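You operate a simulated robot arm through the tools that you are given. There is no shell and no other tool.

You run a simulated robot arm. Do the job below in one go: nothing can be reset, and whatever is moved stays where it is left.

## Task
Blot the black tray's mix 27 cube dry on the felt pad, weigh it and put it back.
Fine: take the cup off the small scale and stand it on the bench; zero the scale before weighing; the tray's other cubes stay wet.

The check looks at the end state, three seconds after you hand in, the way a careful person would. Anything else that was tipped, shoved, dropped, spilled or broken makes it a failure.

## Robot
A 7-joint arm with a two-finger parallel gripper, fixed in place. Base frame: the origin is on the floor under the middle of its stand, x ahead of it, y to its left, z up. Readings come in cm, rad, newtons and seconds.
With the tool pointing down near the work surface it reaches from about 44 to 90 cm from the base axis. Its first joint turns from -0.297 to 2.199 rad. Payload 1.57 kg.
The tool frame sits at the grasp point between the pads (the TCP): z along the fingers, y along the line on which they close. The tips reach 3 cm beyond it. The gripper opens to 8 cm. The fingers are 1.7 cm wide and 1.2 cm thick; the gripper's body (4 by 8.2 cm) begins 8 cm behind the TCP.
Orientation is told as [roll, pitch, yaw] about the base's x, y, z axes, in that order, counted from this pose: with the fingers straight down and closing along the base's y, the tool's x points along the base's -x, its y along +y and its z along -z.

## Interface
- The arm moves only by the tool jog_arm. Its arguments are lists of equal length, an entry for each row: "claw": the closure, from 0 (fully open) to 1 (shut); "dp": the shift along the base's x, y, z in cm, a list of three; "angular": the turn, a rotation vector about the base's x, y, z in rad, a list of three. In form: {"claw": [claw, ...], "dp": [[tx, ty, tz], ...], "angular": [[rx, ry, rz], ...]}. A call has 1 to 20 rows; each row shifts and turns the commanded pose from where the row before left it. Each row takes 0.2 s and may step no farther than 5 cm and 0.15 rad from the row before; otherwise, or with a gripper value out of range, the whole call is refused. A pose out of reach is approached as far as the arm can. The call stops where the force on the tool passes 40 N (or 10 N more than at its start, if that is more) or the arm is blocked; 0.2 s more then pass. Each finger travels about 4.5 cm/s and halts on what it meets, pressing with about 26 N; the grip force reading is that of the motor and also rises with nothing between the fingers. The clock runs only during rows and for 0.2 s after the last one: add rows that do not move to give the fingers time. The reply holds the time, the measured pose of the TCP, the force on the tool along the base axes, the opening and the grip force, in the units named above and with some noise, with the torque about the TCP (base axes, N m) and any sound that the robot's microphone picked up, and new pictures: "show" is both (left out), scene, wrist or none.
- Cameras (640 x 400 px; columns grow to the right, rows downward): "scene" is fixed at [5.05, -65.02, 162.12]; the picture's right is [0.45, -0.89, 0.00], its down [-0.78, -0.39, -0.49] and it looks along [0.43, 0.22, -0.87] (base axes); focal length 214 px, centre (320, 200). "wrist" rides on the gripper at [7.2, -0.7, -12.2] in the tool frame; the picture's right is [0.09, 1.00, 0.00], its down [-0.84, 0.08, -0.54] and it looks along [-0.54, 0.05, 0.84] (tool axes); focal length 238 px, centre (320, 200). There is no depth. A picture from a camera that has moved, and an enlarged one, comes with that camera's place and axes in the base frame and with its lens.
- move_column(by): slides the trunk up (or, below 0, down) by that many cm; the arm rides with it, the base frame stays. It gives what a move gives, with no picture.
- close_up(camera, box): a new picture of the part [left, top, right, bottom] of that camera's present view, enlarged. The clock stands still meanwhile.
- close_job(): hands the job in; it is judged then, once.

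Nothing tells you positions but the pictures and the camera data. Unless the task says otherwise, let go and move clear before handing in.

The tools are called after "Request:" as a command line: name --argument value ..., lists and objects as JSON in quotes. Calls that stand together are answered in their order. jog_arm: Moves the arm, as the interface text tells. Its arguments: {"type":"object","properties":{"claw":{"type":"array","items":{"type":"number"}},"dp":{"type":"array","items":{"type":"array","items":{"type":"number"}}},"angular":{"type":"array","items":{"type":"array","items":{"type":"number"}}},"show":{"type":"string","enum":["both","scene","wrist","none"]}},"required":["claw","dp","angular"]} The other tools are called the same way: move_column (by) moves the trunk up or down; close_up (camera, box) takes an enlarged picture of a part of a camera's view; close_job () hands the job in.

At the start:

```text
t: 0.0
position: [70.9, -3.57, 118.91]
tcp_rot: [0.0, 0.001, -0.002]
contact_force: [-0.4, -0.6, 0.2]
wrist_torque: [0.0, 0.0, -0.05]
opening: 8.01
gripper_force: 0.2
trunk travel left (down, up): [-72.5, 6.5]
```

scene: 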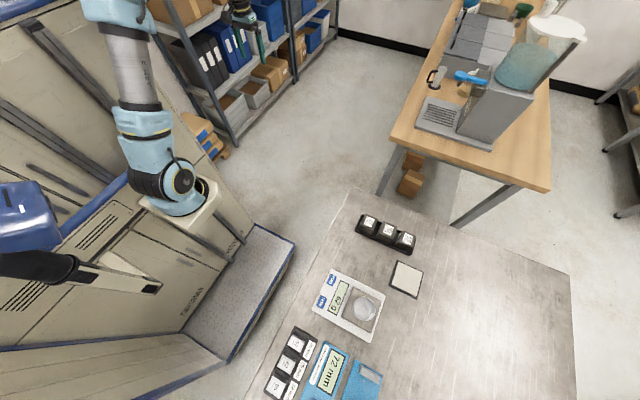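
wrist: 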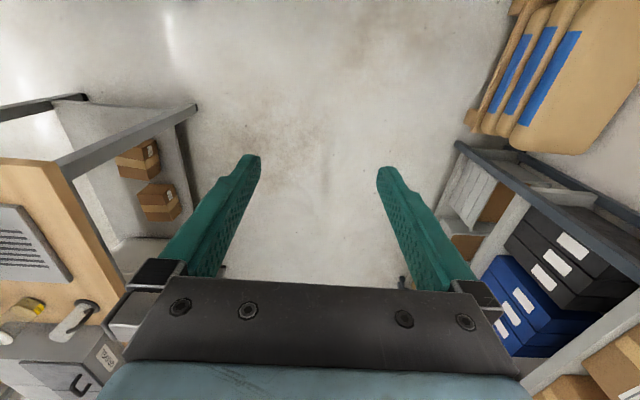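

I see a grey bench with two black trays of cubes, a small scale with a cup on it, a pad and some blue devices. I'll take enlarged pictures first to read the labels.

Request:
close_up --camera "scene" --box '[240, 300, 400, 400]'

Request:
close_up --camera "scene" --box '[340, 200, 440, 262]'

Request:
close_up --camera "scene" --box '[300, 250, 428, 330]'

Request:
close_up --camera "scene" --box '[380, 0, 620, 150]'

```text
4.00 times, centred on (320, 350) of scene
camera zoom: at [5.05, -65.02, 162.12], right [0.45, -0.89, 0.0], down [-0.78, -0.39, -0.49], along [0.43, 0.22, -0.87], focal length 858 px, centre (320, -400)
```

zoom: 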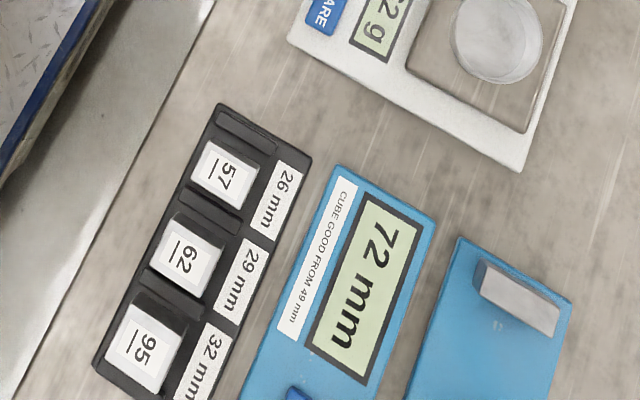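

```text
6.40 times, centred on (390, 231) of scene
camera zoom: at [5.05, -65.02, 162.12], right [0.45, -0.89, 0.0], down [-0.78, -0.39, -0.49], along [0.43, 0.22, -0.87], focal length 1373 px, centre (-128, 2)
```

zoom: 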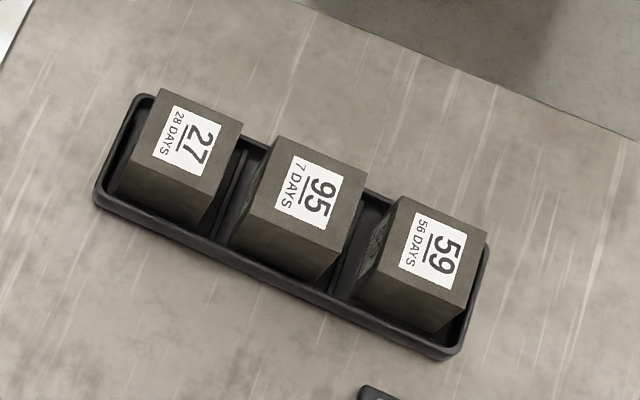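

```text
5.00 times, centred on (364, 290) of scene
camera zoom: at [5.05, -65.02, 162.12], right [0.45, -0.89, 0.0], down [-0.78, -0.39, -0.49], along [0.43, 0.22, -0.87], focal length 1072 px, centre (100, -250)
```

zoom: 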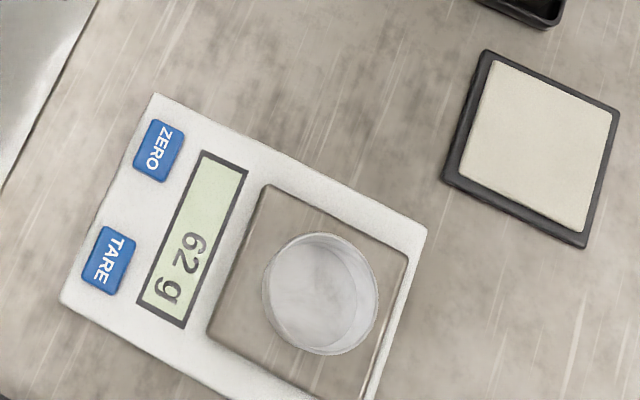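

```text
2.67 times, centred on (500, 75) of scene
camera zoom: at [5.05, -65.02, 162.12], right [0.45, -0.89, 0.0], down [-0.78, -0.39, -0.49], along [0.43, 0.22, -0.87], focal length 572 px, centre (-160, 533)
```

zoom: 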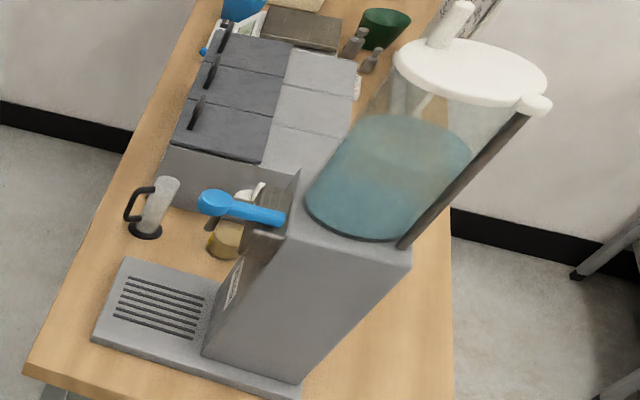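

The items all seem lined up with the base axes. The tray is near (39, -74), cube 27 near (39, -67), the scale cup near (13.5, -76) and the pad near (27, -85), with the bench surface at roughly 88–90 cm. I'll swing the arm round to the right in steps, turning the tool as I go.

Request:
jog_arm --claw '[0, 0, 0, 0, 0, 0, 0, 0]' --dp '[[-0.406, -4.809, 0], [-0.732, -4.77, 0], [-1.055, -4.709, 0], [-1.372, -4.627, 0], [-1.683, -4.523, 0], [-1.987, -4.398, 0], [-2.281, -4.253, 0], [-2.565, -4.088, 0]]' --angular '[[0, 0, -0.098], [0, 0, -0.098], [0, 0, -0.098], [0, 0, -0.098], [0, 0, -0.098], [0, 0, -0.098], [0, 0, -0.098], [0, 0, -0.098]]'

```text
t: 1.8
position: [58.78, -39.92, 118.53]
tcp_rot: [0.0, 0.0, -0.785]
contact_force: [0.3, 0.8, 0.0]
wrist_torque: [-0.08, 0.04, 0.01]
opening: 8.02
gripper_force: 0.1
trunk travel left (down, up): [-72.5, 6.5]
camera wrist: at [53.27, -35.49, 130.7], right [0.64, 0.77, 0.0], down [0.65, -0.54, 0.54], along [0.42, -0.35, -0.84], focal length 238 px, centre (320, 200)
```

scene: 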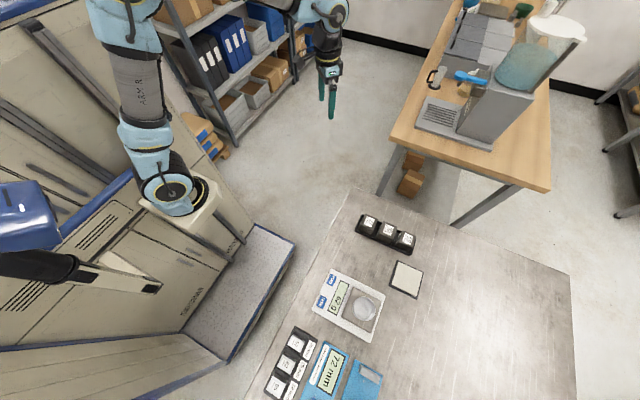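
wrist: 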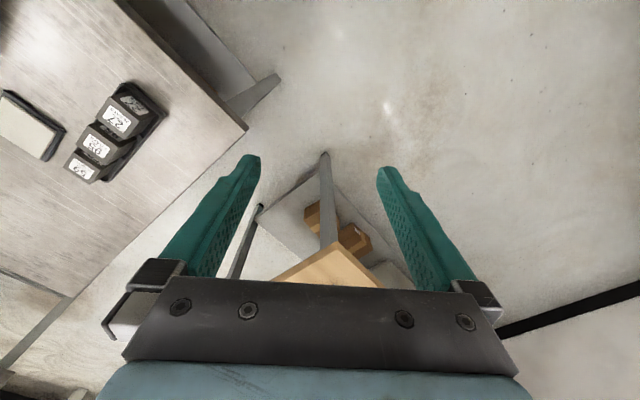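

The bench corner triangulates to a surface height of about 84–85 cm. I'm continuing the swing toward the bench.

Request:
jog_arm --claw '[0, 0, 0, 0, 0, 0, 0, 0]' --dp '[[-2.837, -3.904, 0], [-3.095, -3.703, 0], [-3.34, -3.483, 0], [-3.569, -3.248, 0], [-3.781, -2.999, 0], [-3.976, -2.735, 0], [-4.153, -2.459, 0], [-4.311, -2.17, 0]]' --angular '[[0, 0, -0.098], [0, 0, -0.098], [0, 0, -0.098], [0, 0, -0.098], [0, 0, -0.098], [0, 0, -0.098], [0, 0, -0.098], [0, 0, -0.098]]'

```text
t: 3.6
position: [29.82, -64.43, 119.31]
tcp_rot: [0.001, -0.002, -1.57]
contact_force: [0.4, 0.9, 0.3]
wrist_torque: [-0.07, 0.05, -0.01]
opening: 7.99
gripper_force: 0.1
trunk travel left (down, up): [-72.5, 6.5]
camera wrist: at [29.15, -57.25, 131.43], right [1.0, 0.09, 0.0], down [0.08, -0.84, 0.54], along [0.05, -0.54, -0.84], focal length 238 px, centre (320, 200)
```

scene: 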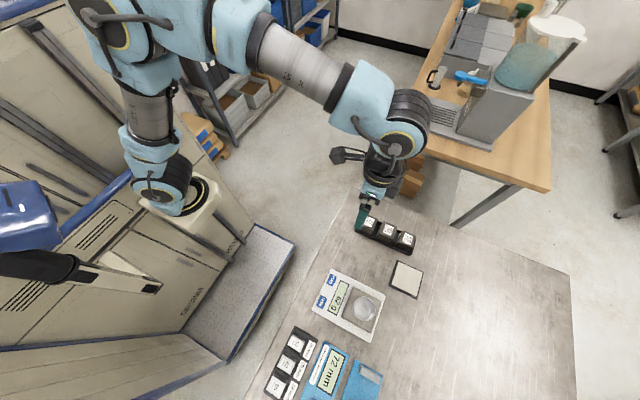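
wrist: 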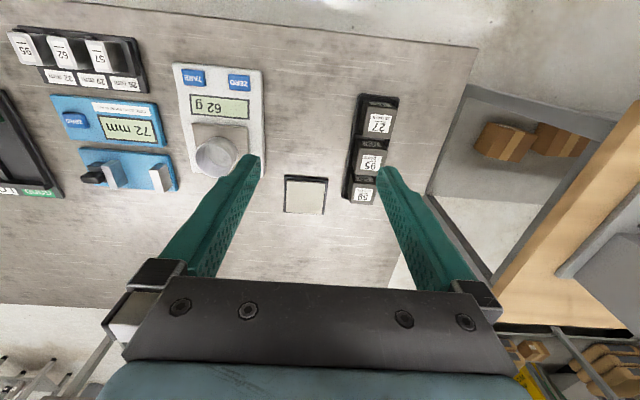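

I now have a good overhead view of the bench from the wrist camera. I'll enlarge parts of it, including the dark object on the far left, before moving.

Request:
close_up --camera "wrist" --box '[0, 0, 192, 220]'

Request:
close_up --camera "wrist" --box '[160, 50, 288, 200]'

Request:
close_up --camera "wrist" --box '[272, 80, 432, 220]'

```text
1.82 times, centred on (96, 110) of wrist
camera zoom: at [29.15, -57.25, 131.43], right [1.0, 0.09, 0.0], down [0.08, -0.84, 0.54], along [0.05, -0.54, -0.84], focal length 433 px, centre (727, 364)
```

zoom: 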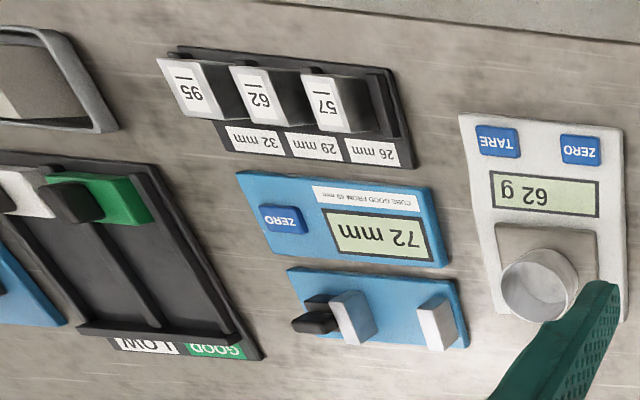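

```text
2.67 times, centred on (224, 125) of wrist
camera zoom: at [29.15, -57.25, 131.43], right [1.0, 0.09, 0.0], down [0.08, -0.84, 0.54], along [0.05, -0.54, -0.84], focal length 636 px, centre (576, 400)
```

zoom: 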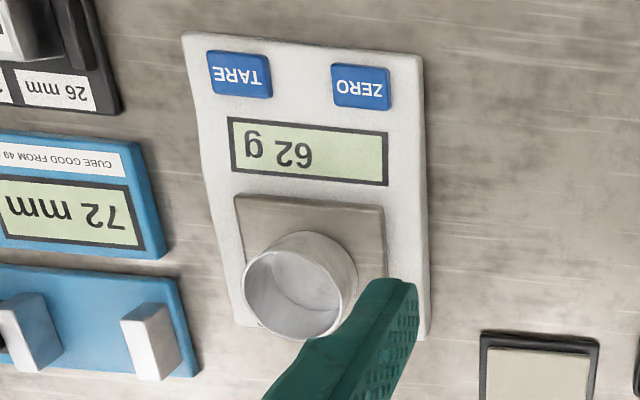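

```text
2.86 times, centred on (352, 150) of wrist
camera zoom: at [29.15, -57.25, 131.43], right [1.0, 0.09, 0.0], down [0.08, -0.84, 0.54], along [0.05, -0.54, -0.84], focal length 681 px, centre (229, 343)
```

zoom: 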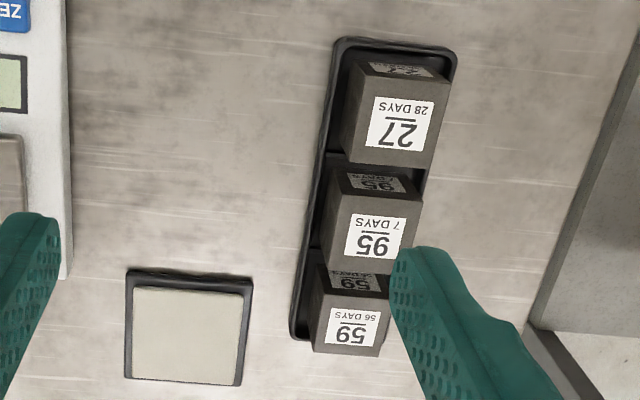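

I take cube 27's top centre to be near (39.6, -66.8, 92.6), ZERO near (16.6, -63.4, 88.6) and the cup rim near (13, -74.7, 94.4). The pad is near (28.4, -85, 87). Next I'll hover over the scale to refine these.

Request:
jog_arm --claw '[0, 0, 0, 0, 0, 0, 0]' --dp '[[-2.78, -1.72, -2], [-2.78, -1.72, -2], [-2.78, -1.72, -2], [-2.78, -1.72, -2], [-2.78, -1.72, -2], [-2.78, -1.72, -2], [0, 0, 0]]' --angular '[[0, 0, 0], [0, 0, 0], [0, 0, 0], [0, 0, 0], [0, 0, 0], [0, 0, 0], [0, 0, 0]]'

```text
t: 5.2
position: [13.22, -74.42, 106.96]
tcp_rot: [0.0, 0.0, -1.567]
contact_force: [0.4, 0.4, 0.9]
wrist_torque: [0.03, 0.0, -0.01]
opening: 7.99
gripper_force: 0.1
trunk travel left (down, up): [-72.5, 6.5]
camera wrist: at [12.52, -67.32, 119.14], right [1.0, 0.1, 0.0], down [0.08, -0.84, 0.54], along [0.05, -0.54, -0.84], focal length 238 px, centre (320, 200)
```

scene: 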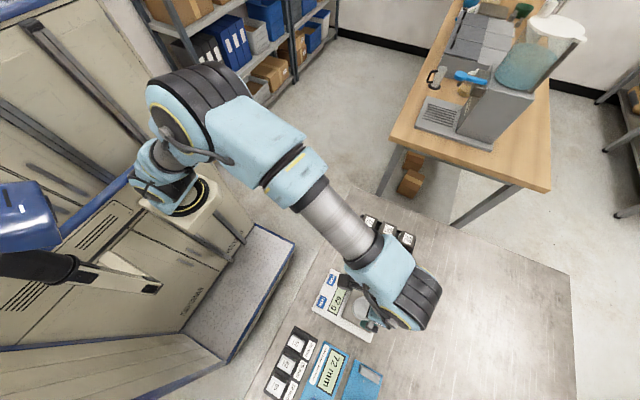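
wrist: 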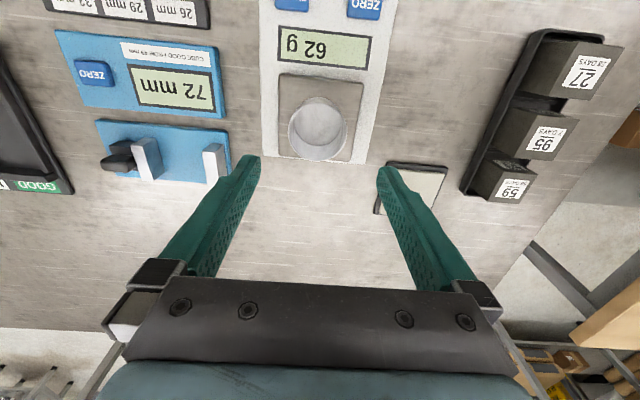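

Request:
close_up --camera "wrist" --box '[240, 40, 400, 180]'

Request:
close_up --camera "wrist" --box '[370, 20, 640, 220]'

```text
2.86 times, centred on (320, 110) of wrist
camera zoom: at [12.52, -67.32, 119.14], right [1.0, 0.1, 0.0], down [0.08, -0.84, 0.54], along [0.05, -0.54, -0.84], focal length 681 px, centre (320, 457)
```

zoom: 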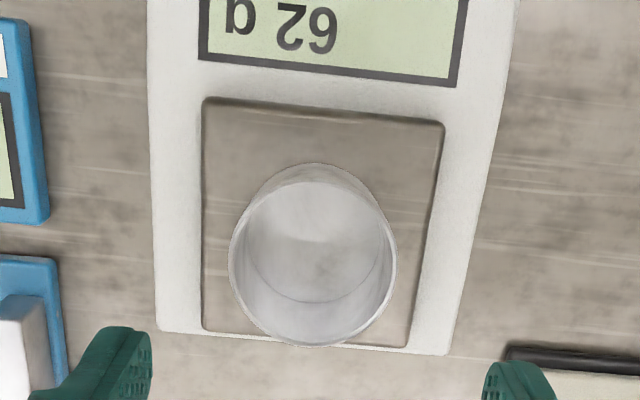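

```text
2.00 times, centred on (505, 120) of wrist
camera zoom: at [12.52, -67.32, 119.14], right [1.0, 0.1, 0.0], down [0.08, -0.84, 0.54], along [0.05, -0.54, -0.84], focal length 477 px, centre (-50, 360)
```

zoom: 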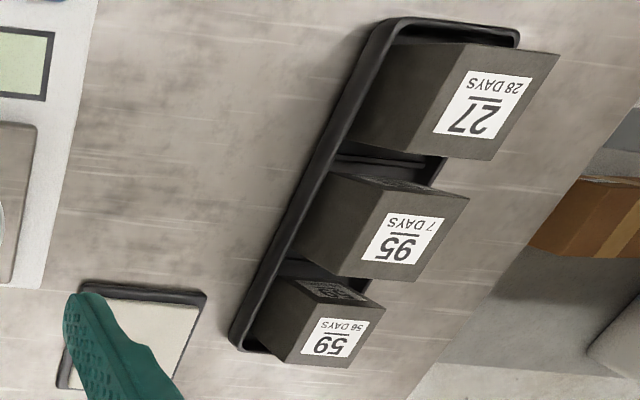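

The cup rim is centred at about (13.0, -74.7, 94) and is about 6 cm across, tapering slightly toward the base. I'll make a small lateral correction and lower the open fingers around it.

Request:
jog_arm --claw '[0, 0, 0, 0, 0]' --dp '[[-0.25, -0.3, -3.5], [0, 0, -3.5], [0, 0, -3], [0, 0, -1], [0, 0, 0]]' --angular '[[0, 0, 0], [0, 0, 0], [0, 0, 0], [0, 0, 0], [0, 0, 0]]'

```text
t: 6.4
position: [12.84, -75.03, 96.16]
tcp_rot: [0.0, 0.0, -1.567]
contact_force: [-0.5, 0.6, -0.4]
wrist_torque: [0.04, -0.01, -0.01]
opening: 8.02
gripper_force: 0.0
trunk travel left (down, up): [-72.5, 6.5]
camera wrist: at [12.08, -67.83, 108.23], right [1.0, 0.1, 0.0], down [0.08, -0.84, 0.54], along [0.05, -0.54, -0.84], focal length 238 px, centre (320, 200)
```

scene: 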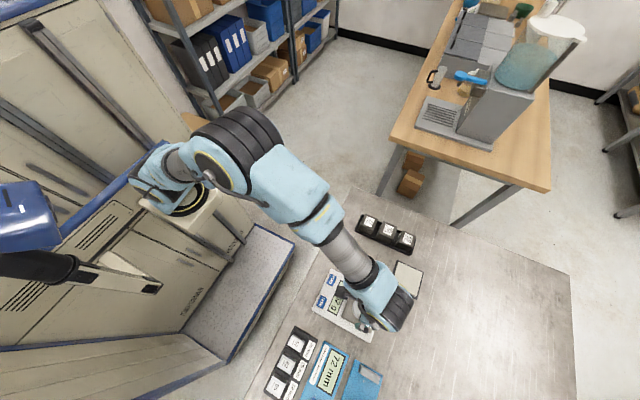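
wrist: 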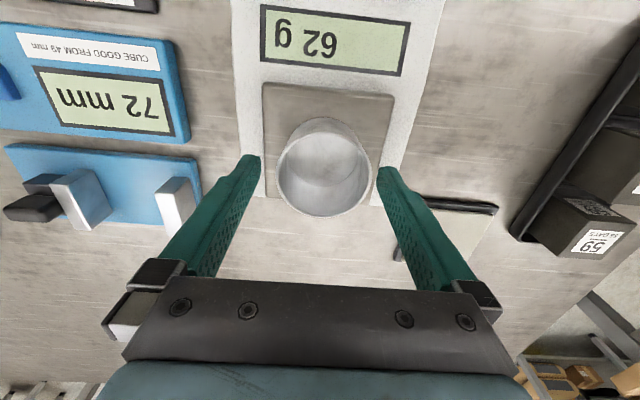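

Request:
close_up --camera "wrist" --box '[230, 100, 420, 230]'

```text
3.08 times, centred on (325, 165) of wrist
camera zoom: at [12.08, -67.83, 108.23], right [1.0, 0.1, 0.0], down [0.08, -0.84, 0.54], along [0.05, -0.54, -0.84], focal length 733 px, centre (305, 308)
```

zoom: 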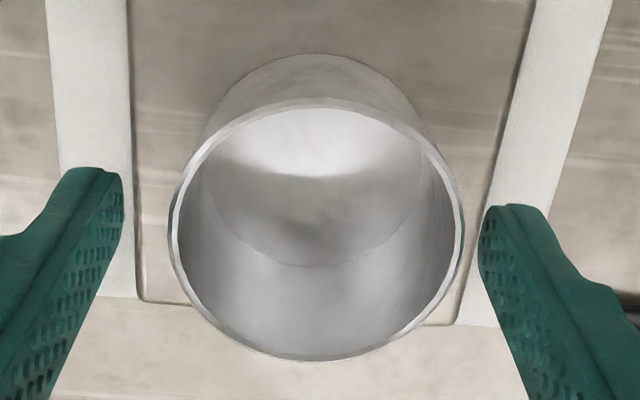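

The fingers straddle the rim evenly, give or take 2–3 mm. I'll correct that, go down a further 3 cm, and close on the cup.

Request:
jog_arm --claw '[0, 0, 0, 0.15, 0.3, 0.3, 0.3]' --dp '[[0.15, 0.25, -1.5], [0, 0, -1.5], [0, 0, 0], [0, 0, 0], [0, 0, 0], [0, 0, 0], [0, 0, 0]]' --angular '[[0, 0, 0], [0, 0, 0], [0, 0, 0], [0, 0, 0], [0, 0, 0], [0, 0, 0], [0, 0, 0]]'

```text
t: 8.0
position: [12.96, -74.69, 93.35]
tcp_rot: [0.0, -0.003, -1.566]
contact_force: [2.7, -1.7, 23.9]
wrist_torque: [0.1, -0.16, -0.02]
opening: 6.47
gripper_force: 5.4
trunk travel left (down, up): [-72.5, 6.5]
camera wrist: at [12.31, -67.59, 105.46], right [1.0, 0.1, 0.0], down [0.08, -0.83, 0.54], along [0.05, -0.54, -0.84], focal length 238 px, centre (320, 200)
```

scene: 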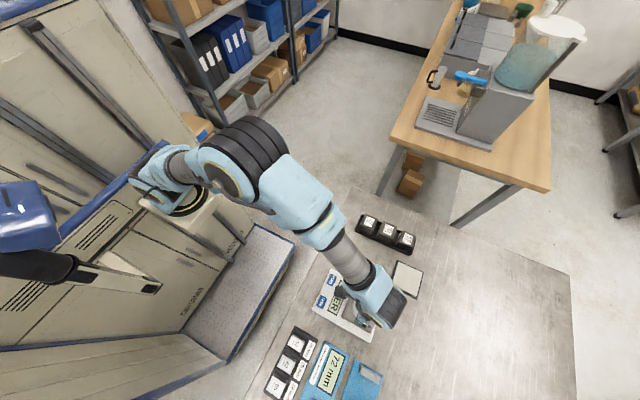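
wrist: 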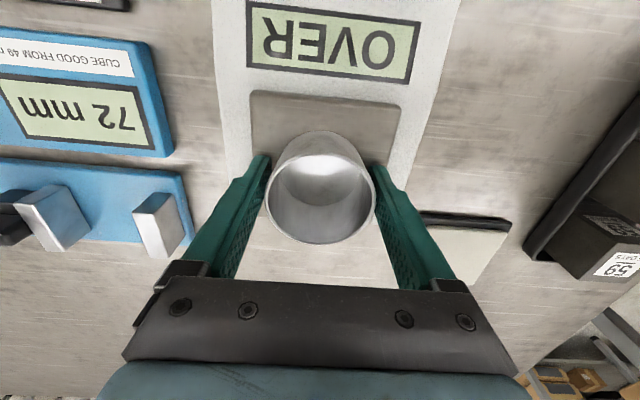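

The fingertips are touching the scale plate (24 N, display shows OVER), so the plate sits near z ≈ 90.3. I'll ease up right away and then firm the grip.

Request:
jog_arm --claw '[0.3, 0.3, 0.35, 0.35, 0.35]' --dp '[[0, 0, 1.0], [0, 0, 0], [0, 0, 0], [0, 0, 0], [0, 0, 0]]' --angular '[[0, 0, 0], [0, 0, 0], [0, 0, 0], [0, 0, 0], [0, 0, 0]]'

Request:
close_up --camera "wrist" --box '[220, 90, 420, 260]'

```text
t: 9.2
position: [13.07, -74.94, 94.09]
tcp_rot: [-0.001, -0.001, -1.567]
contact_force: [0.0, -0.3, 0.0]
wrist_torque: [0.02, -0.03, -0.02]
opening: 6.08
gripper_force: 25.8
trunk travel left (down, up): [-72.5, 6.5]
camera wrist: at [12.31, -67.72, 106.32], right [1.0, 0.1, 0.0], down [0.08, -0.84, 0.54], along [0.05, -0.54, -0.84], focal length 238 px, centre (320, 200)
```

scene: 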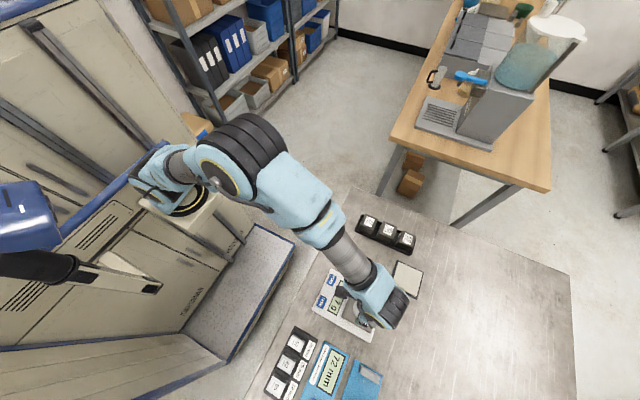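
wrist: 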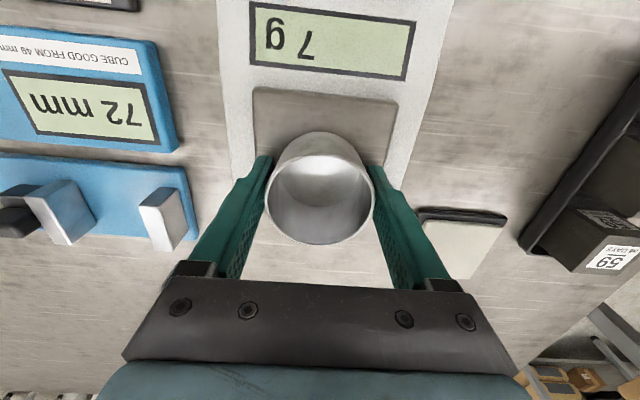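

```text
2.35 times, centred on (320, 175) of wrist
camera zoom: at [12.31, -67.72, 106.32], right [1.0, 0.1, 0.0], down [0.08, -0.84, 0.54], along [0.05, -0.54, -0.84], focal length 561 px, centre (320, 259)
```

zoom: 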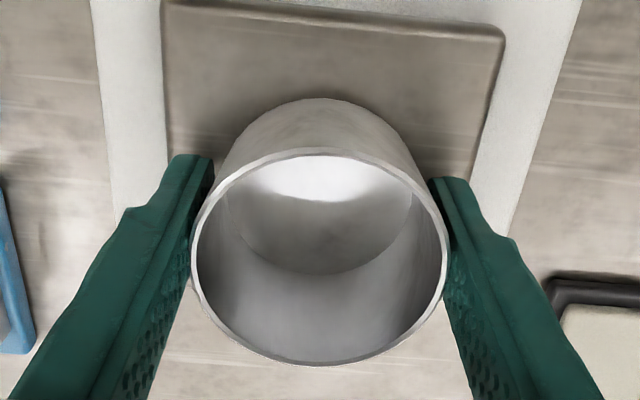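

The cup is gripped (6.1 cm, 26 N) and the scale shows 7 g, which looks like an empty-pan offset. I'll lift the cup straight up and check it.

Request:
jog_arm --claw '[0.35, 0.35, 0.35]' --dp '[[0, 0, 3], [0, 0, 4], [0, 0, 0]]' --angular '[[0, 0, 0], [0, 0, 0], [0, 0, 0]]'

Request:
close_up --camera "wrist" --box '[200, 20, 440, 250]'

```text
t: 10.0
position: [12.84, -74.88, 101.27]
tcp_rot: [0.002, -0.001, -1.568]
contact_force: [0.1, -0.5, -1.1]
wrist_torque: [0.01, 0.01, 0.02]
opening: 6.06
gripper_force: 25.9
trunk travel left (down, up): [-72.5, 6.5]
camera wrist: at [12.17, -67.79, 113.35], right [1.0, 0.1, 0.0], down [0.08, -0.84, 0.54], along [0.05, -0.54, -0.84], focal length 238 px, centre (320, 200)
```

scene: 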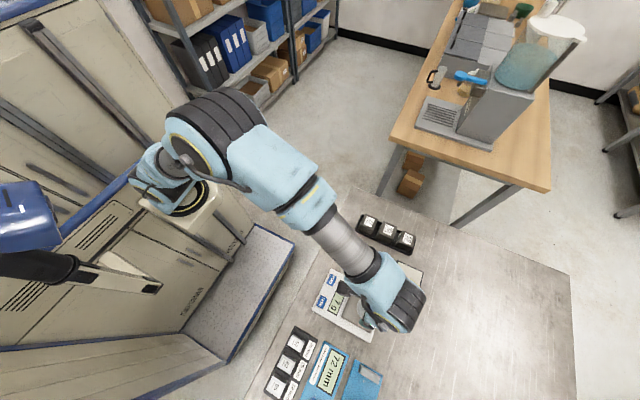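
wrist: 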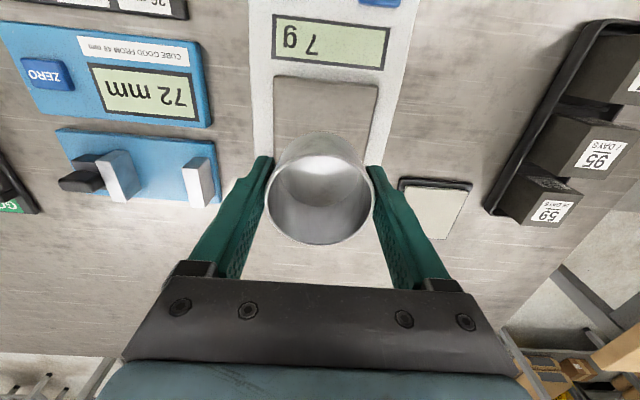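

```text
1.74 times, centred on (320, 135) of wrist
camera zoom: at [12.17, -67.79, 113.35], right [1.0, 0.1, 0.0], down [0.08, -0.84, 0.54], along [0.05, -0.54, -0.84], focal length 414 px, centre (320, 313)
```

zoom: 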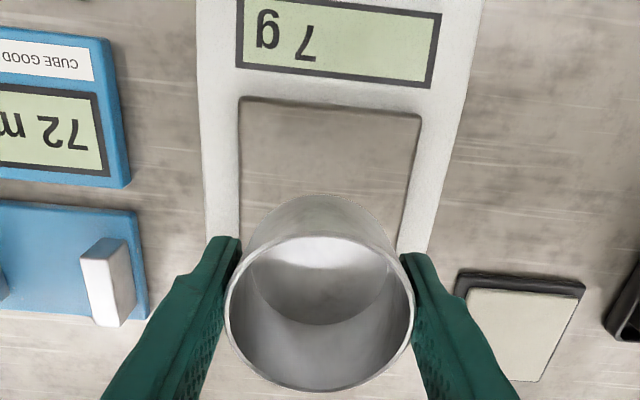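

The cup is off, and the empty scale reads 7 g, so it does need zeroing. I'll carry the cup to the clear bench spot between scale and tray, around (28, -65).

Request:
jog_arm --claw '[0.35, 0.35, 0.35, 0.35, 0.35, 0.35]' --dp '[[3.0, 2.0, 0], [3.9, 2.5, 0], [3.9, 2.5, 0], [3.0, 2.0, 0], [1.2, 0.8, 0], [0, 0, 0]]' --angular '[[0, 0, 0], [0, 0, 0], [0, 0, 0], [0, 0, 0], [0, 0, 0], [0, 0, 0]]'

```text
t: 11.4
position: [27.91, -65.17, 100.82]
tcp_rot: [0.0, 0.0, -1.568]
contact_force: [-0.3, -0.5, -0.4]
wrist_torque: [0.01, 0.03, 0.0]
opening: 6.09
gripper_force: 25.9
trunk travel left (down, up): [-72.5, 6.5]
camera wrist: at [27.12, -58.02, 112.93], right [1.0, 0.1, 0.0], down [0.08, -0.84, 0.54], along [0.05, -0.54, -0.84], focal length 238 px, centre (320, 200)
```

scene: 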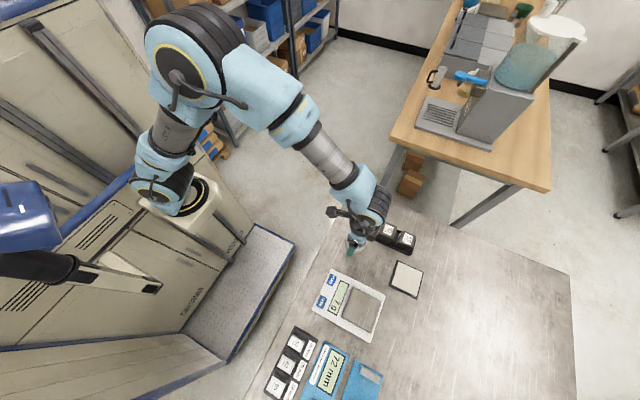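
wrist: 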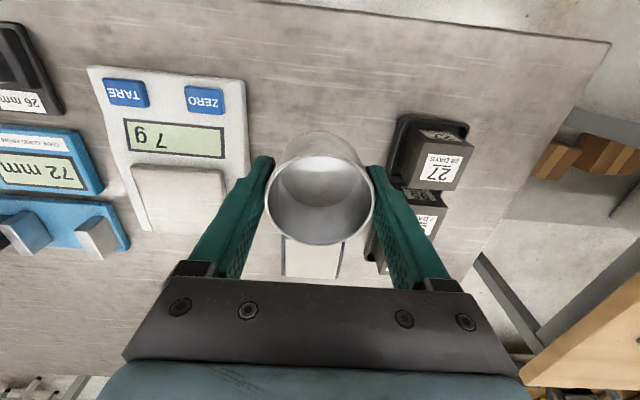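

The spot below is clear. I'll lower most of the way, then feel for the bench in small steps.

Request:
jog_arm --claw '[0.35, 0.35, 0.35, 0.35]' --dp '[[0, 0, -3], [0, 0, -3], [0, 0, -1.5], [0, 0, 0]]' --angular '[[0, 0, 0], [0, 0, 0], [0, 0, 0], [0, 0, 0]]' --show "wrist"

```text
t: 12.4
position: [27.88, -65.5, 93.57]
tcp_rot: [0.0, -0.001, -1.571]
contact_force: [0.2, -0.3, -0.2]
wrist_torque: [-0.01, 0.0, -0.03]
opening: 6.07
gripper_force: 26.5
trunk travel left (down, up): [-72.5, 6.5]
camera wrist: at [27.26, -58.33, 105.68], right [1.0, 0.1, 0.0], down [0.08, -0.84, 0.54], along [0.05, -0.54, -0.84], focal length 238 px, centre (320, 200)
```

wrist: 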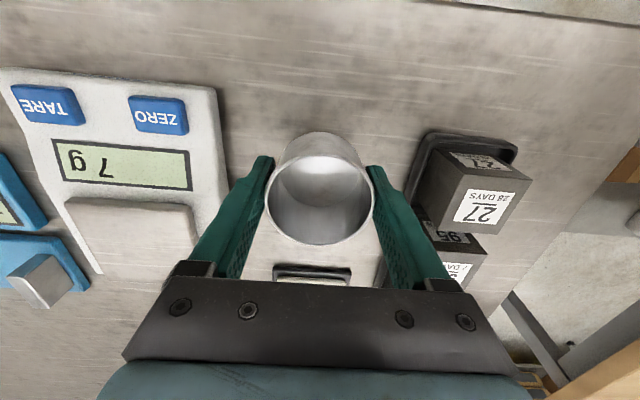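

Request:
jog_arm --claw '[0.35, 0.35, 0.35, 0.35]' --dp '[[0, 0, -0.8], [0, 0, -0.7], [0, 0, -0.5], [0, 0, 0]]' --angular '[[0, 0, 0], [0, 0, 0], [0, 0, 0], [0, 0, 0]]' --show "wrist"

```text
t: 13.4
position: [28.1, -65.15, 91.36]
tcp_rot: [0.001, -0.001, -1.569]
contact_force: [-0.3, 1.4, 0.4]
wrist_torque: [-0.01, 0.0, -0.02]
opening: 6.1
gripper_force: 25.8
trunk travel left (down, up): [-72.5, 6.5]
camera wrist: at [27.36, -58.05, 103.63], right [1.0, 0.1, 0.0], down [0.08, -0.84, 0.54], along [0.05, -0.54, -0.84], focal length 238 px, centre (320, 200)
```

wrist: 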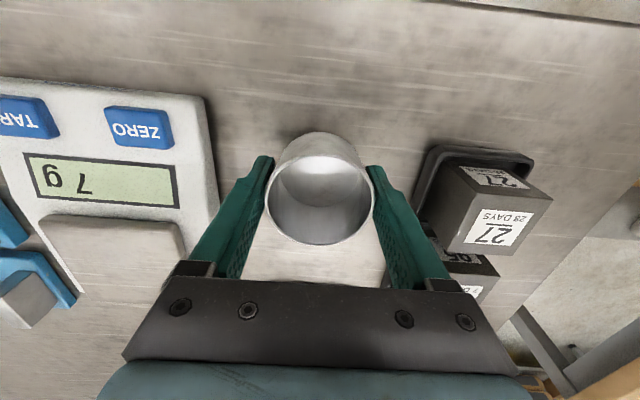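

Request:
jog_arm --claw '[0.35, 0.35, 0.35]' --dp '[[0, 0, -0.4], [0, 0, -0.4], [0, 0, 0]]' --angular '[[0, 0, 0], [0, 0, 0], [0, 0, 0]]' --show "none"

```text
t: 14.2
position: [28.09, -65.15, 90.6]
tcp_rot: [-0.001, 0.0, -1.57]
contact_force: [0.3, 0.1, 0.2]
wrist_torque: [-0.02, 0.0, -0.01]
opening: 6.06
gripper_force: 25.8
trunk travel left (down, up): [-72.5, 6.5]
```

Request:
jog_arm --claw '[0.35, 0.35, 0.35]' --dp '[[0, 0, -0.3], [0, 0, -0.3], [0, 0, 0]]' --angular '[[0, 0, 0], [0, 0, 0], [0, 0, 0]]' --show "none"

```text
t: 15.0
position: [27.92, -65.16, 90.03]
tcp_rot: [0.001, 0.0, -1.567]
contact_force: [-0.1, 0.8, -0.5]
wrist_torque: [0.01, 0.02, 0.01]
opening: 6.09
gripper_force: 26.0
trunk travel left (down, up): [-72.5, 6.5]
```

Request:
jog_arm --claw '[0.35, 0.35, 0.35]' --dp '[[0, 0, -0.3], [0, 0, -0.3], [0, 0, 0]]' --angular '[[0, 0, 0], [0, 0, 0], [0, 0, 0]]' --show "wrist"

```text
t: 15.8
position: [27.89, -65.01, 89.43]
tcp_rot: [0.001, -0.001, -1.566]
contact_force: [0.3, -0.5, -0.4]
wrist_torque: [0.04, 0.02, -0.03]
opening: 6.09
gripper_force: 26.0
trunk travel left (down, up): [-72.5, 6.5]
camera wrist: at [27.24, -57.86, 101.58], right [1.0, 0.1, 0.0], down [0.08, -0.84, 0.54], along [0.05, -0.54, -0.84], focal length 238 px, centre (320, 200)
```

wrist: 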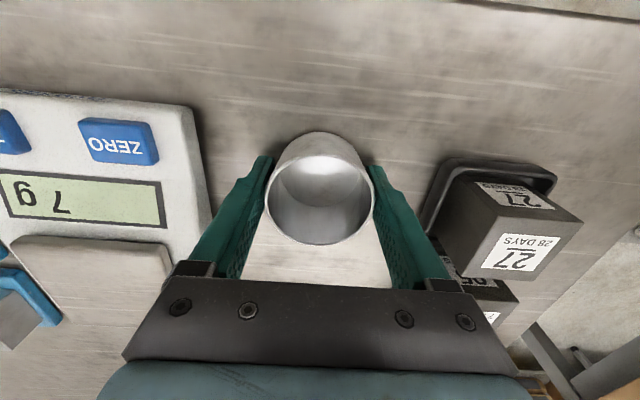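

Request:
jog_arm --claw '[0.35, 0.35, 0.35]' --dp '[[0, 0, -0.25], [0, 0, -0.25], [0, 0, 0]]' --angular '[[0, 0, 0], [0, 0, 0], [0, 0, 0]]' --show "none"

```text
t: 16.6
position: [27.84, -65.06, 89.04]
tcp_rot: [0.001, 0.0, -1.568]
contact_force: [0.1, 3.4, 11.3]
wrist_torque: [0.25, 0.27, -0.09]
opening: 6.08
gripper_force: 26.1
trunk travel left (down, up): [-72.5, 6.5]
```

The cup touched down (11 N up). I'll ease off slightly, open, and look.

Request:
jog_arm --claw '[0.35, 0.2, 0.1, 0, 0]' --dp '[[0, 0, 0.2], [0, 0, 0], [0, 0, 0], [0, 0, 0], [0, 0, 0]]' --angular '[[0, 0, 0], [0, 0, 0], [0, 0, 0], [0, 0, 0], [0, 0, 0]]' --show "wrist"

```text
t: 17.8
position: [27.99, -65.11, 89.0]
tcp_rot: [0.0, -0.001, -1.567]
contact_force: [-0.6, 0.6, 0.7]
wrist_torque: [-0.01, 0.02, -0.03]
opening: 7.99
gripper_force: 0.1
trunk travel left (down, up): [-72.5, 6.5]
camera wrist: at [27.26, -57.96, 101.26], right [1.0, 0.1, 0.0], down [0.08, -0.84, 0.54], along [0.05, -0.54, -0.84], focal length 238 px, centre (320, 200)
```

wrist: 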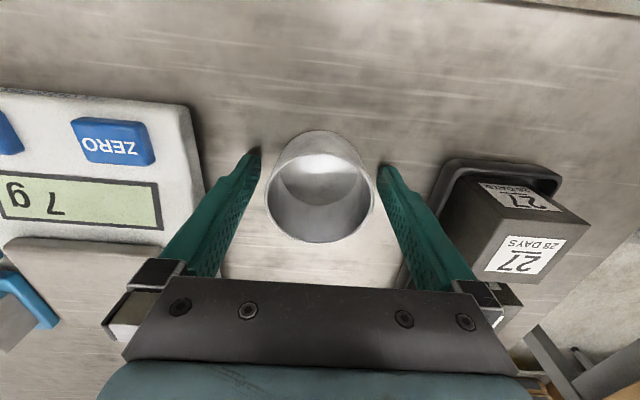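

The cup stands upright on the bench. I'll back off straight up, then hover over the ZERO button with the fingers closed.

Request:
jog_arm --claw '[0, 0, 0, 0.3, 0.6, 0.9, 1, 1, 1]' --dp '[[0, 0, 2], [0, 0, 4], [0, 0, 4], [-3.0, 0.4, 0], [-4.2, 0.6, 0], [-3.0, 0.4, 0], [-1.2, 0.2, 0], [0, 0, 0], [0, 0, 0]]' --angular '[[0, 0, 0], [0, 0, 0], [0, 0, 0], [0, 0, 0], [0, 0, 0], [0, 0, 0], [0, 0, 0], [0, 0, 0], [0, 0, 0]]'

```text
t: 19.8
position: [16.68, -63.49, 99.17]
tcp_rot: [0.0, 0.0, -1.569]
contact_force: [0.2, -0.5, -0.3]
wrist_torque: [0.0, -0.02, 0.01]
opening: 0.0
gripper_force: 21.3
trunk travel left (down, up): [-72.5, 6.5]
camera wrist: at [16.0, -56.43, 111.28], right [1.0, 0.1, 0.0], down [0.08, -0.84, 0.54], along [0.05, -0.54, -0.84], focal length 238 px, centre (320, 200)
```

scene: 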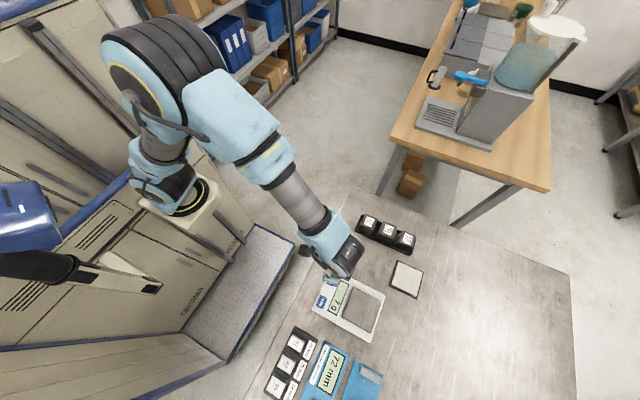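
wrist: 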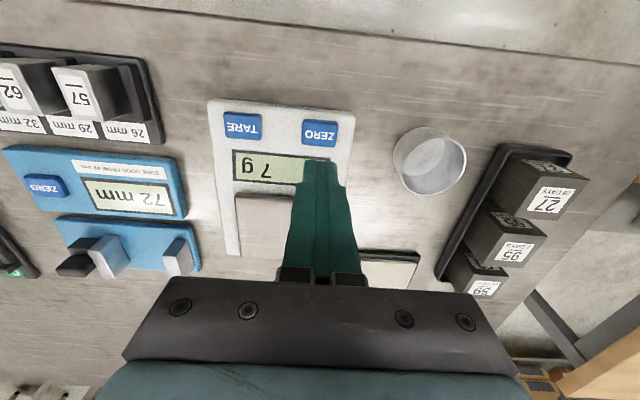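

The fingertips are almost right over ZERO; a +0.4 cm shift in y will centre them. I'll descend near the button, then press in small steps.

Request:
jog_arm --claw '[1, 1, 1, 1]' --dp '[[0, 0.4, -2], [0, 0, -2], [0, 0, -1], [0, 0, 0]]' --angular '[[0, 0, 0], [0, 0, 0], [0, 0, 0], [0, 0, 0]]' --show "wrist"

Request:
close_up --camera "wrist" --box '[220, 80, 420, 230]'

```text
t: 20.8
position: [16.66, -63.12, 93.91]
tcp_rot: [0.0, -0.002, -1.566]
contact_force: [-0.4, 0.4, -0.5]
wrist_torque: [-0.01, 0.01, 0.0]
opening: 0.0
gripper_force: 21.5
trunk travel left (down, up): [-72.5, 6.5]
camera wrist: at [15.98, -55.93, 106.17], right [1.0, 0.1, 0.0], down [0.08, -0.84, 0.54], along [0.05, -0.54, -0.84], focal length 238 px, centre (320, 200)
```

wrist: 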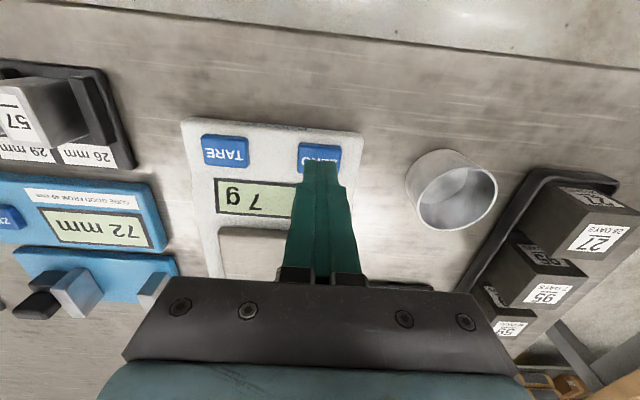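

```text
2.67 times, centred on (320, 155) of wrist
camera zoom: at [15.98, -55.93, 106.17], right [1.0, 0.1, 0.0], down [0.08, -0.84, 0.54], along [0.05, -0.54, -0.84], focal length 636 px, centre (320, 320)
```

zoom: 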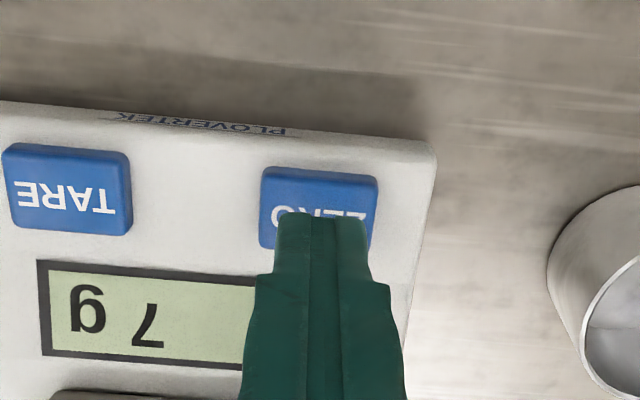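

Request:
jog_arm --claw '[1, 1, 1, 1]' --dp '[[0, 0, -0.4], [0, 0, -0.3], [0, 0, -0.3], [0, 0, 0]]' --angular '[[0, 0, 0], [0, 0, 0], [0, 0, 0], [0, 0, 0]]' --show "wrist"

```text
t: 21.8
position: [16.57, -62.9, 93.19]
tcp_rot: [-0.001, 0.0, -1.567]
contact_force: [0.3, -0.2, -0.6]
wrist_torque: [-0.03, -0.01, -0.02]
opening: 0.0
gripper_force: 21.6
trunk travel left (down, up): [-72.5, 6.5]
camera wrist: at [15.93, -55.79, 105.33], right [1.0, 0.1, 0.0], down [0.08, -0.84, 0.54], along [0.05, -0.54, -0.84], focal length 238 px, centre (320, 200)
```

wrist: 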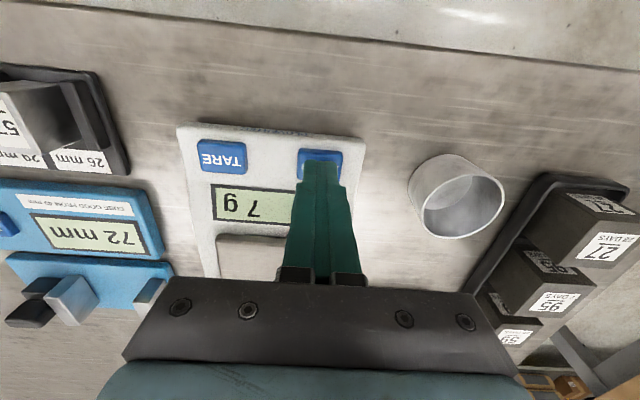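

Request:
jog_arm --claw '[1, 1, 1]' --dp '[[0, 0, -0.3], [0, 0, -0.3], [0, 0, 0]]' --angular '[[0, 0, 0], [0, 0, 0], [0, 0, 0]]' --show "wrist"

```text
t: 22.6
position: [16.41, -63.06, 92.57]
tcp_rot: [0.0, 0.001, -1.567]
contact_force: [-0.2, 0.3, 0.1]
wrist_torque: [-0.01, 0.02, -0.01]
opening: 0.01
gripper_force: 21.8
trunk travel left (down, up): [-72.5, 6.5]
camera wrist: at [15.84, -55.9, 104.66], right [1.0, 0.1, 0.0], down [0.08, -0.84, 0.54], along [0.05, -0.54, -0.84], focal length 238 px, centre (320, 200)
```

wrist: 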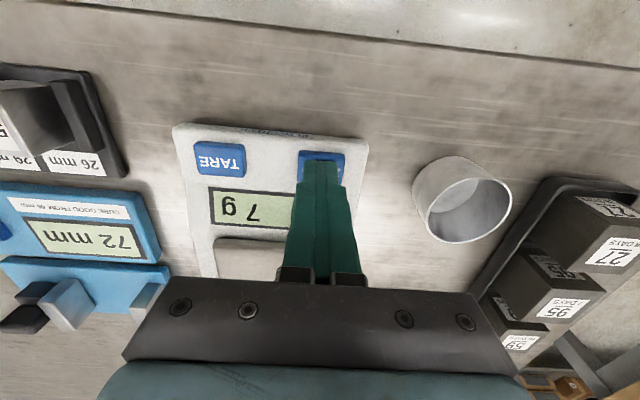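

Request:
jog_arm --claw '[1, 1, 1]' --dp '[[0, 0, -0.25], [0, 0, -0.25], [0, 0, 0]]' --angular '[[0, 0, 0], [0, 0, 0], [0, 0, 0]]' --show "wrist"

```text
t: 23.4
position: [16.42, -63.12, 92.03]
tcp_rot: [0.0, -0.001, -1.566]
contact_force: [-1.1, 0.0, 0.6]
wrist_torque: [-0.02, 0.0, 0.0]
opening: 0.02
gripper_force: 21.9
trunk travel left (down, up): [-72.5, 6.5]
camera wrist: at [15.86, -55.92, 104.14], right [1.0, 0.1, 0.0], down [0.08, -0.84, 0.54], along [0.05, -0.54, -0.84], focal length 238 px, centre (320, 200)
```

wrist: 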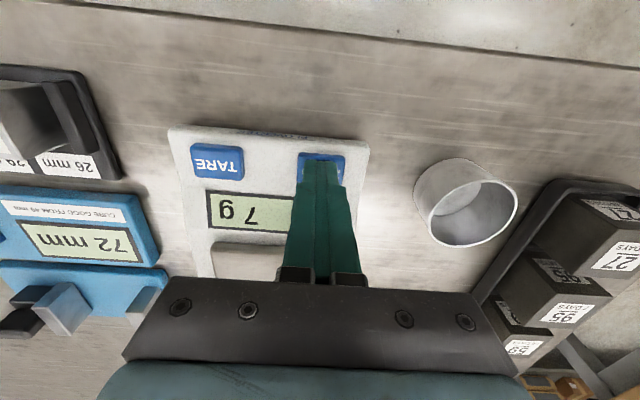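

Request:
jog_arm --claw '[1, 1, 1]' --dp '[[0, 0, -0.2], [0, 0, -0.2], [0, 0, 0]]' --angular '[[0, 0, 0], [0, 0, 0], [0, 0, 0]]' --show "wrist"

```text
t: 24.2
position: [16.42, -62.95, 91.61]
tcp_rot: [0.001, -0.001, -1.567]
contact_force: [0.2, -2.5, 4.9]
wrist_torque: [-0.05, -0.02, -0.01]
opening: 0.01
gripper_force: 21.2
trunk travel left (down, up): [-72.5, 6.5]
heard: click
camera wrist: at [15.84, -55.86, 103.78], right [1.0, 0.1, 0.0], down [0.08, -0.84, 0.54], along [0.05, -0.54, -0.84], focal length 238 px, centre (320, 200)
```

wrist: 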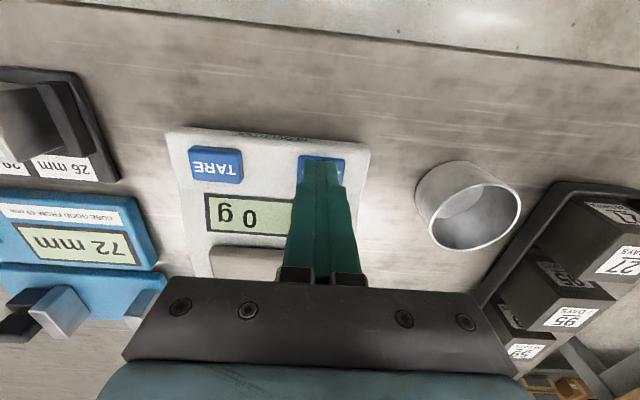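

ZERO clicked and the display shows 0 g. Next I'll rise and travel over to cube 27, opening the fingers on the way.

Request:
jog_arm --claw '[1, 1, 1, 0.8, 0.5, 0.2, 0, 0, 0, 0]' --dp '[[0, 0, 2], [0, 0, 4], [0, 0, 4], [3.5, -0.6, 0], [4.4, -0.7, 0], [4.4, -0.7, 0], [4.4, -0.7, 0], [4.4, -0.7, 0], [1.9, -0.3, 0], [0, 0, 0]]' --angular '[[0, 0, 0], [0, 0, 0], [0, 0, 0], [0, 0, 0], [0, 0, 0], [0, 0, 0], [0, 0, 0], [0, 0, 0], [0, 0, 0], [0, 0, 0]]'

Request:
close_up --camera "wrist" --box '[230, 80, 410, 220]'

```text
t: 26.4
position: [39.37, -66.87, 101.63]
tcp_rot: [-0.001, 0.0, -1.568]
contact_force: [0.0, -0.4, 0.3]
wrist_torque: [-0.01, -0.01, 0.01]
opening: 7.99
gripper_force: 0.0
trunk travel left (down, up): [-72.5, 6.5]
camera wrist: at [38.7, -59.75, 113.8], right [1.0, 0.1, 0.0], down [0.08, -0.84, 0.54], along [0.05, -0.54, -0.84], focal length 238 px, centre (320, 200)
```

scene: 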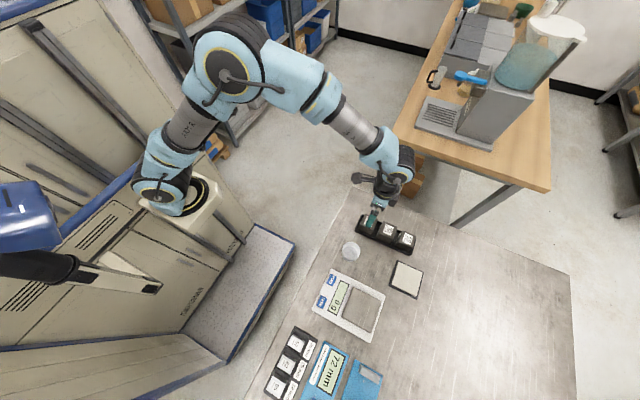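
wrist: 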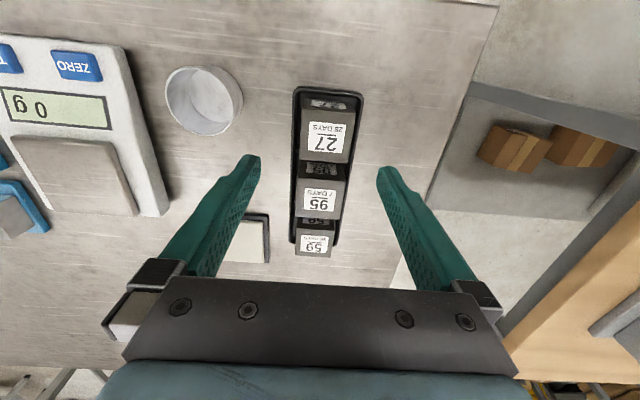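

```text
2.86 times, centred on (320, 150) of wrist
camera zoom: at [38.7, -59.75, 113.8], right [1.0, 0.1, 0.0], down [0.08, -0.84, 0.54], along [0.05, -0.54, -0.84], focal length 681 px, centre (320, 343)
```

zoom: 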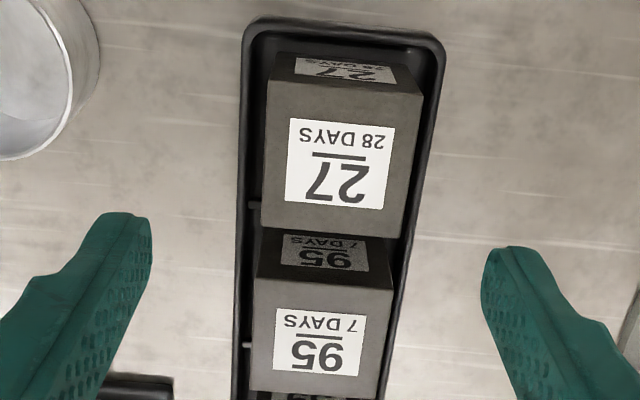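

Cube 27 is just below. Its centre is about 0.5 cm in +x from the tool axis and its top is at about z 91.1, with a 5 cm edge. I'll correct and drop most of the way, then verify before straddling it.

Request:
jog_arm --claw '[0, 0, 0, 0]' --dp '[[0.52, 0.1, -3], [0, 0, -2.5], [0, 0, -1], [0, 0, 0]]' --angular '[[0, 0, 0], [0, 0, 0], [0, 0, 0], [0, 0, 0]]' --show "wrist"

Request:
close_up --camera "wrist" --box '[230, 80, 410, 220]'

Request:
close_up --camera "scene" --box '[330, 180, 440, 260]'

```text
t: 27.4
position: [40.02, -66.83, 95.32]
tcp_rot: [0.0, 0.0, -1.568]
contact_force: [-0.7, 0.0, 0.8]
wrist_torque: [0.01, 0.0, -0.04]
opening: 8.0
gripper_force: 0.0
trunk travel left (down, up): [-72.5, 6.5]
camera wrist: at [39.34, -59.68, 107.41], right [1.0, 0.1, 0.0], down [0.08, -0.84, 0.54], along [0.05, -0.54, -0.84], focal length 238 px, centre (320, 200)
```

wrist: 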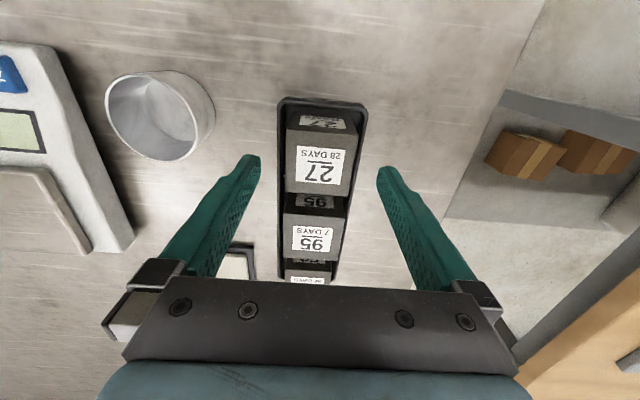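

```text
2.86 times, centred on (320, 150) of wrist
camera zoom: at [39.34, -59.68, 107.41], right [1.0, 0.1, 0.0], down [0.08, -0.84, 0.54], along [0.05, -0.54, -0.84], focal length 681 px, centre (320, 343)
```

zoom: 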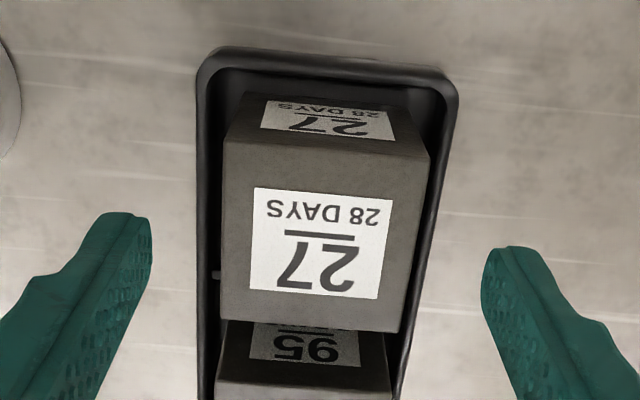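

```text
5.00 times, centred on (385, 220) of scene
camera zoom: at [5.05, -65.02, 162.12], right [0.45, -0.89, 0.0], down [-0.78, -0.39, -0.49], along [0.43, 0.22, -0.87], focal length 1072 px, centre (-5, 100)
```

zoom: 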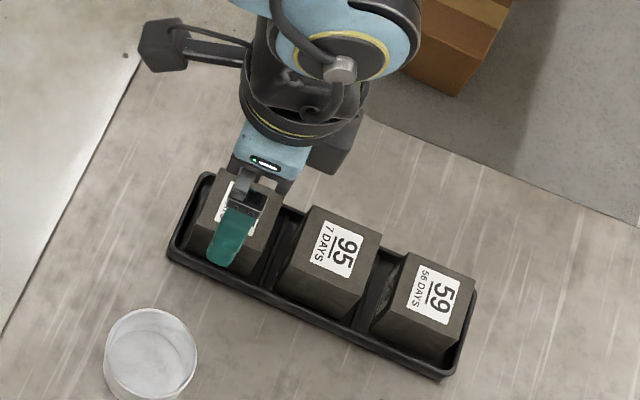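

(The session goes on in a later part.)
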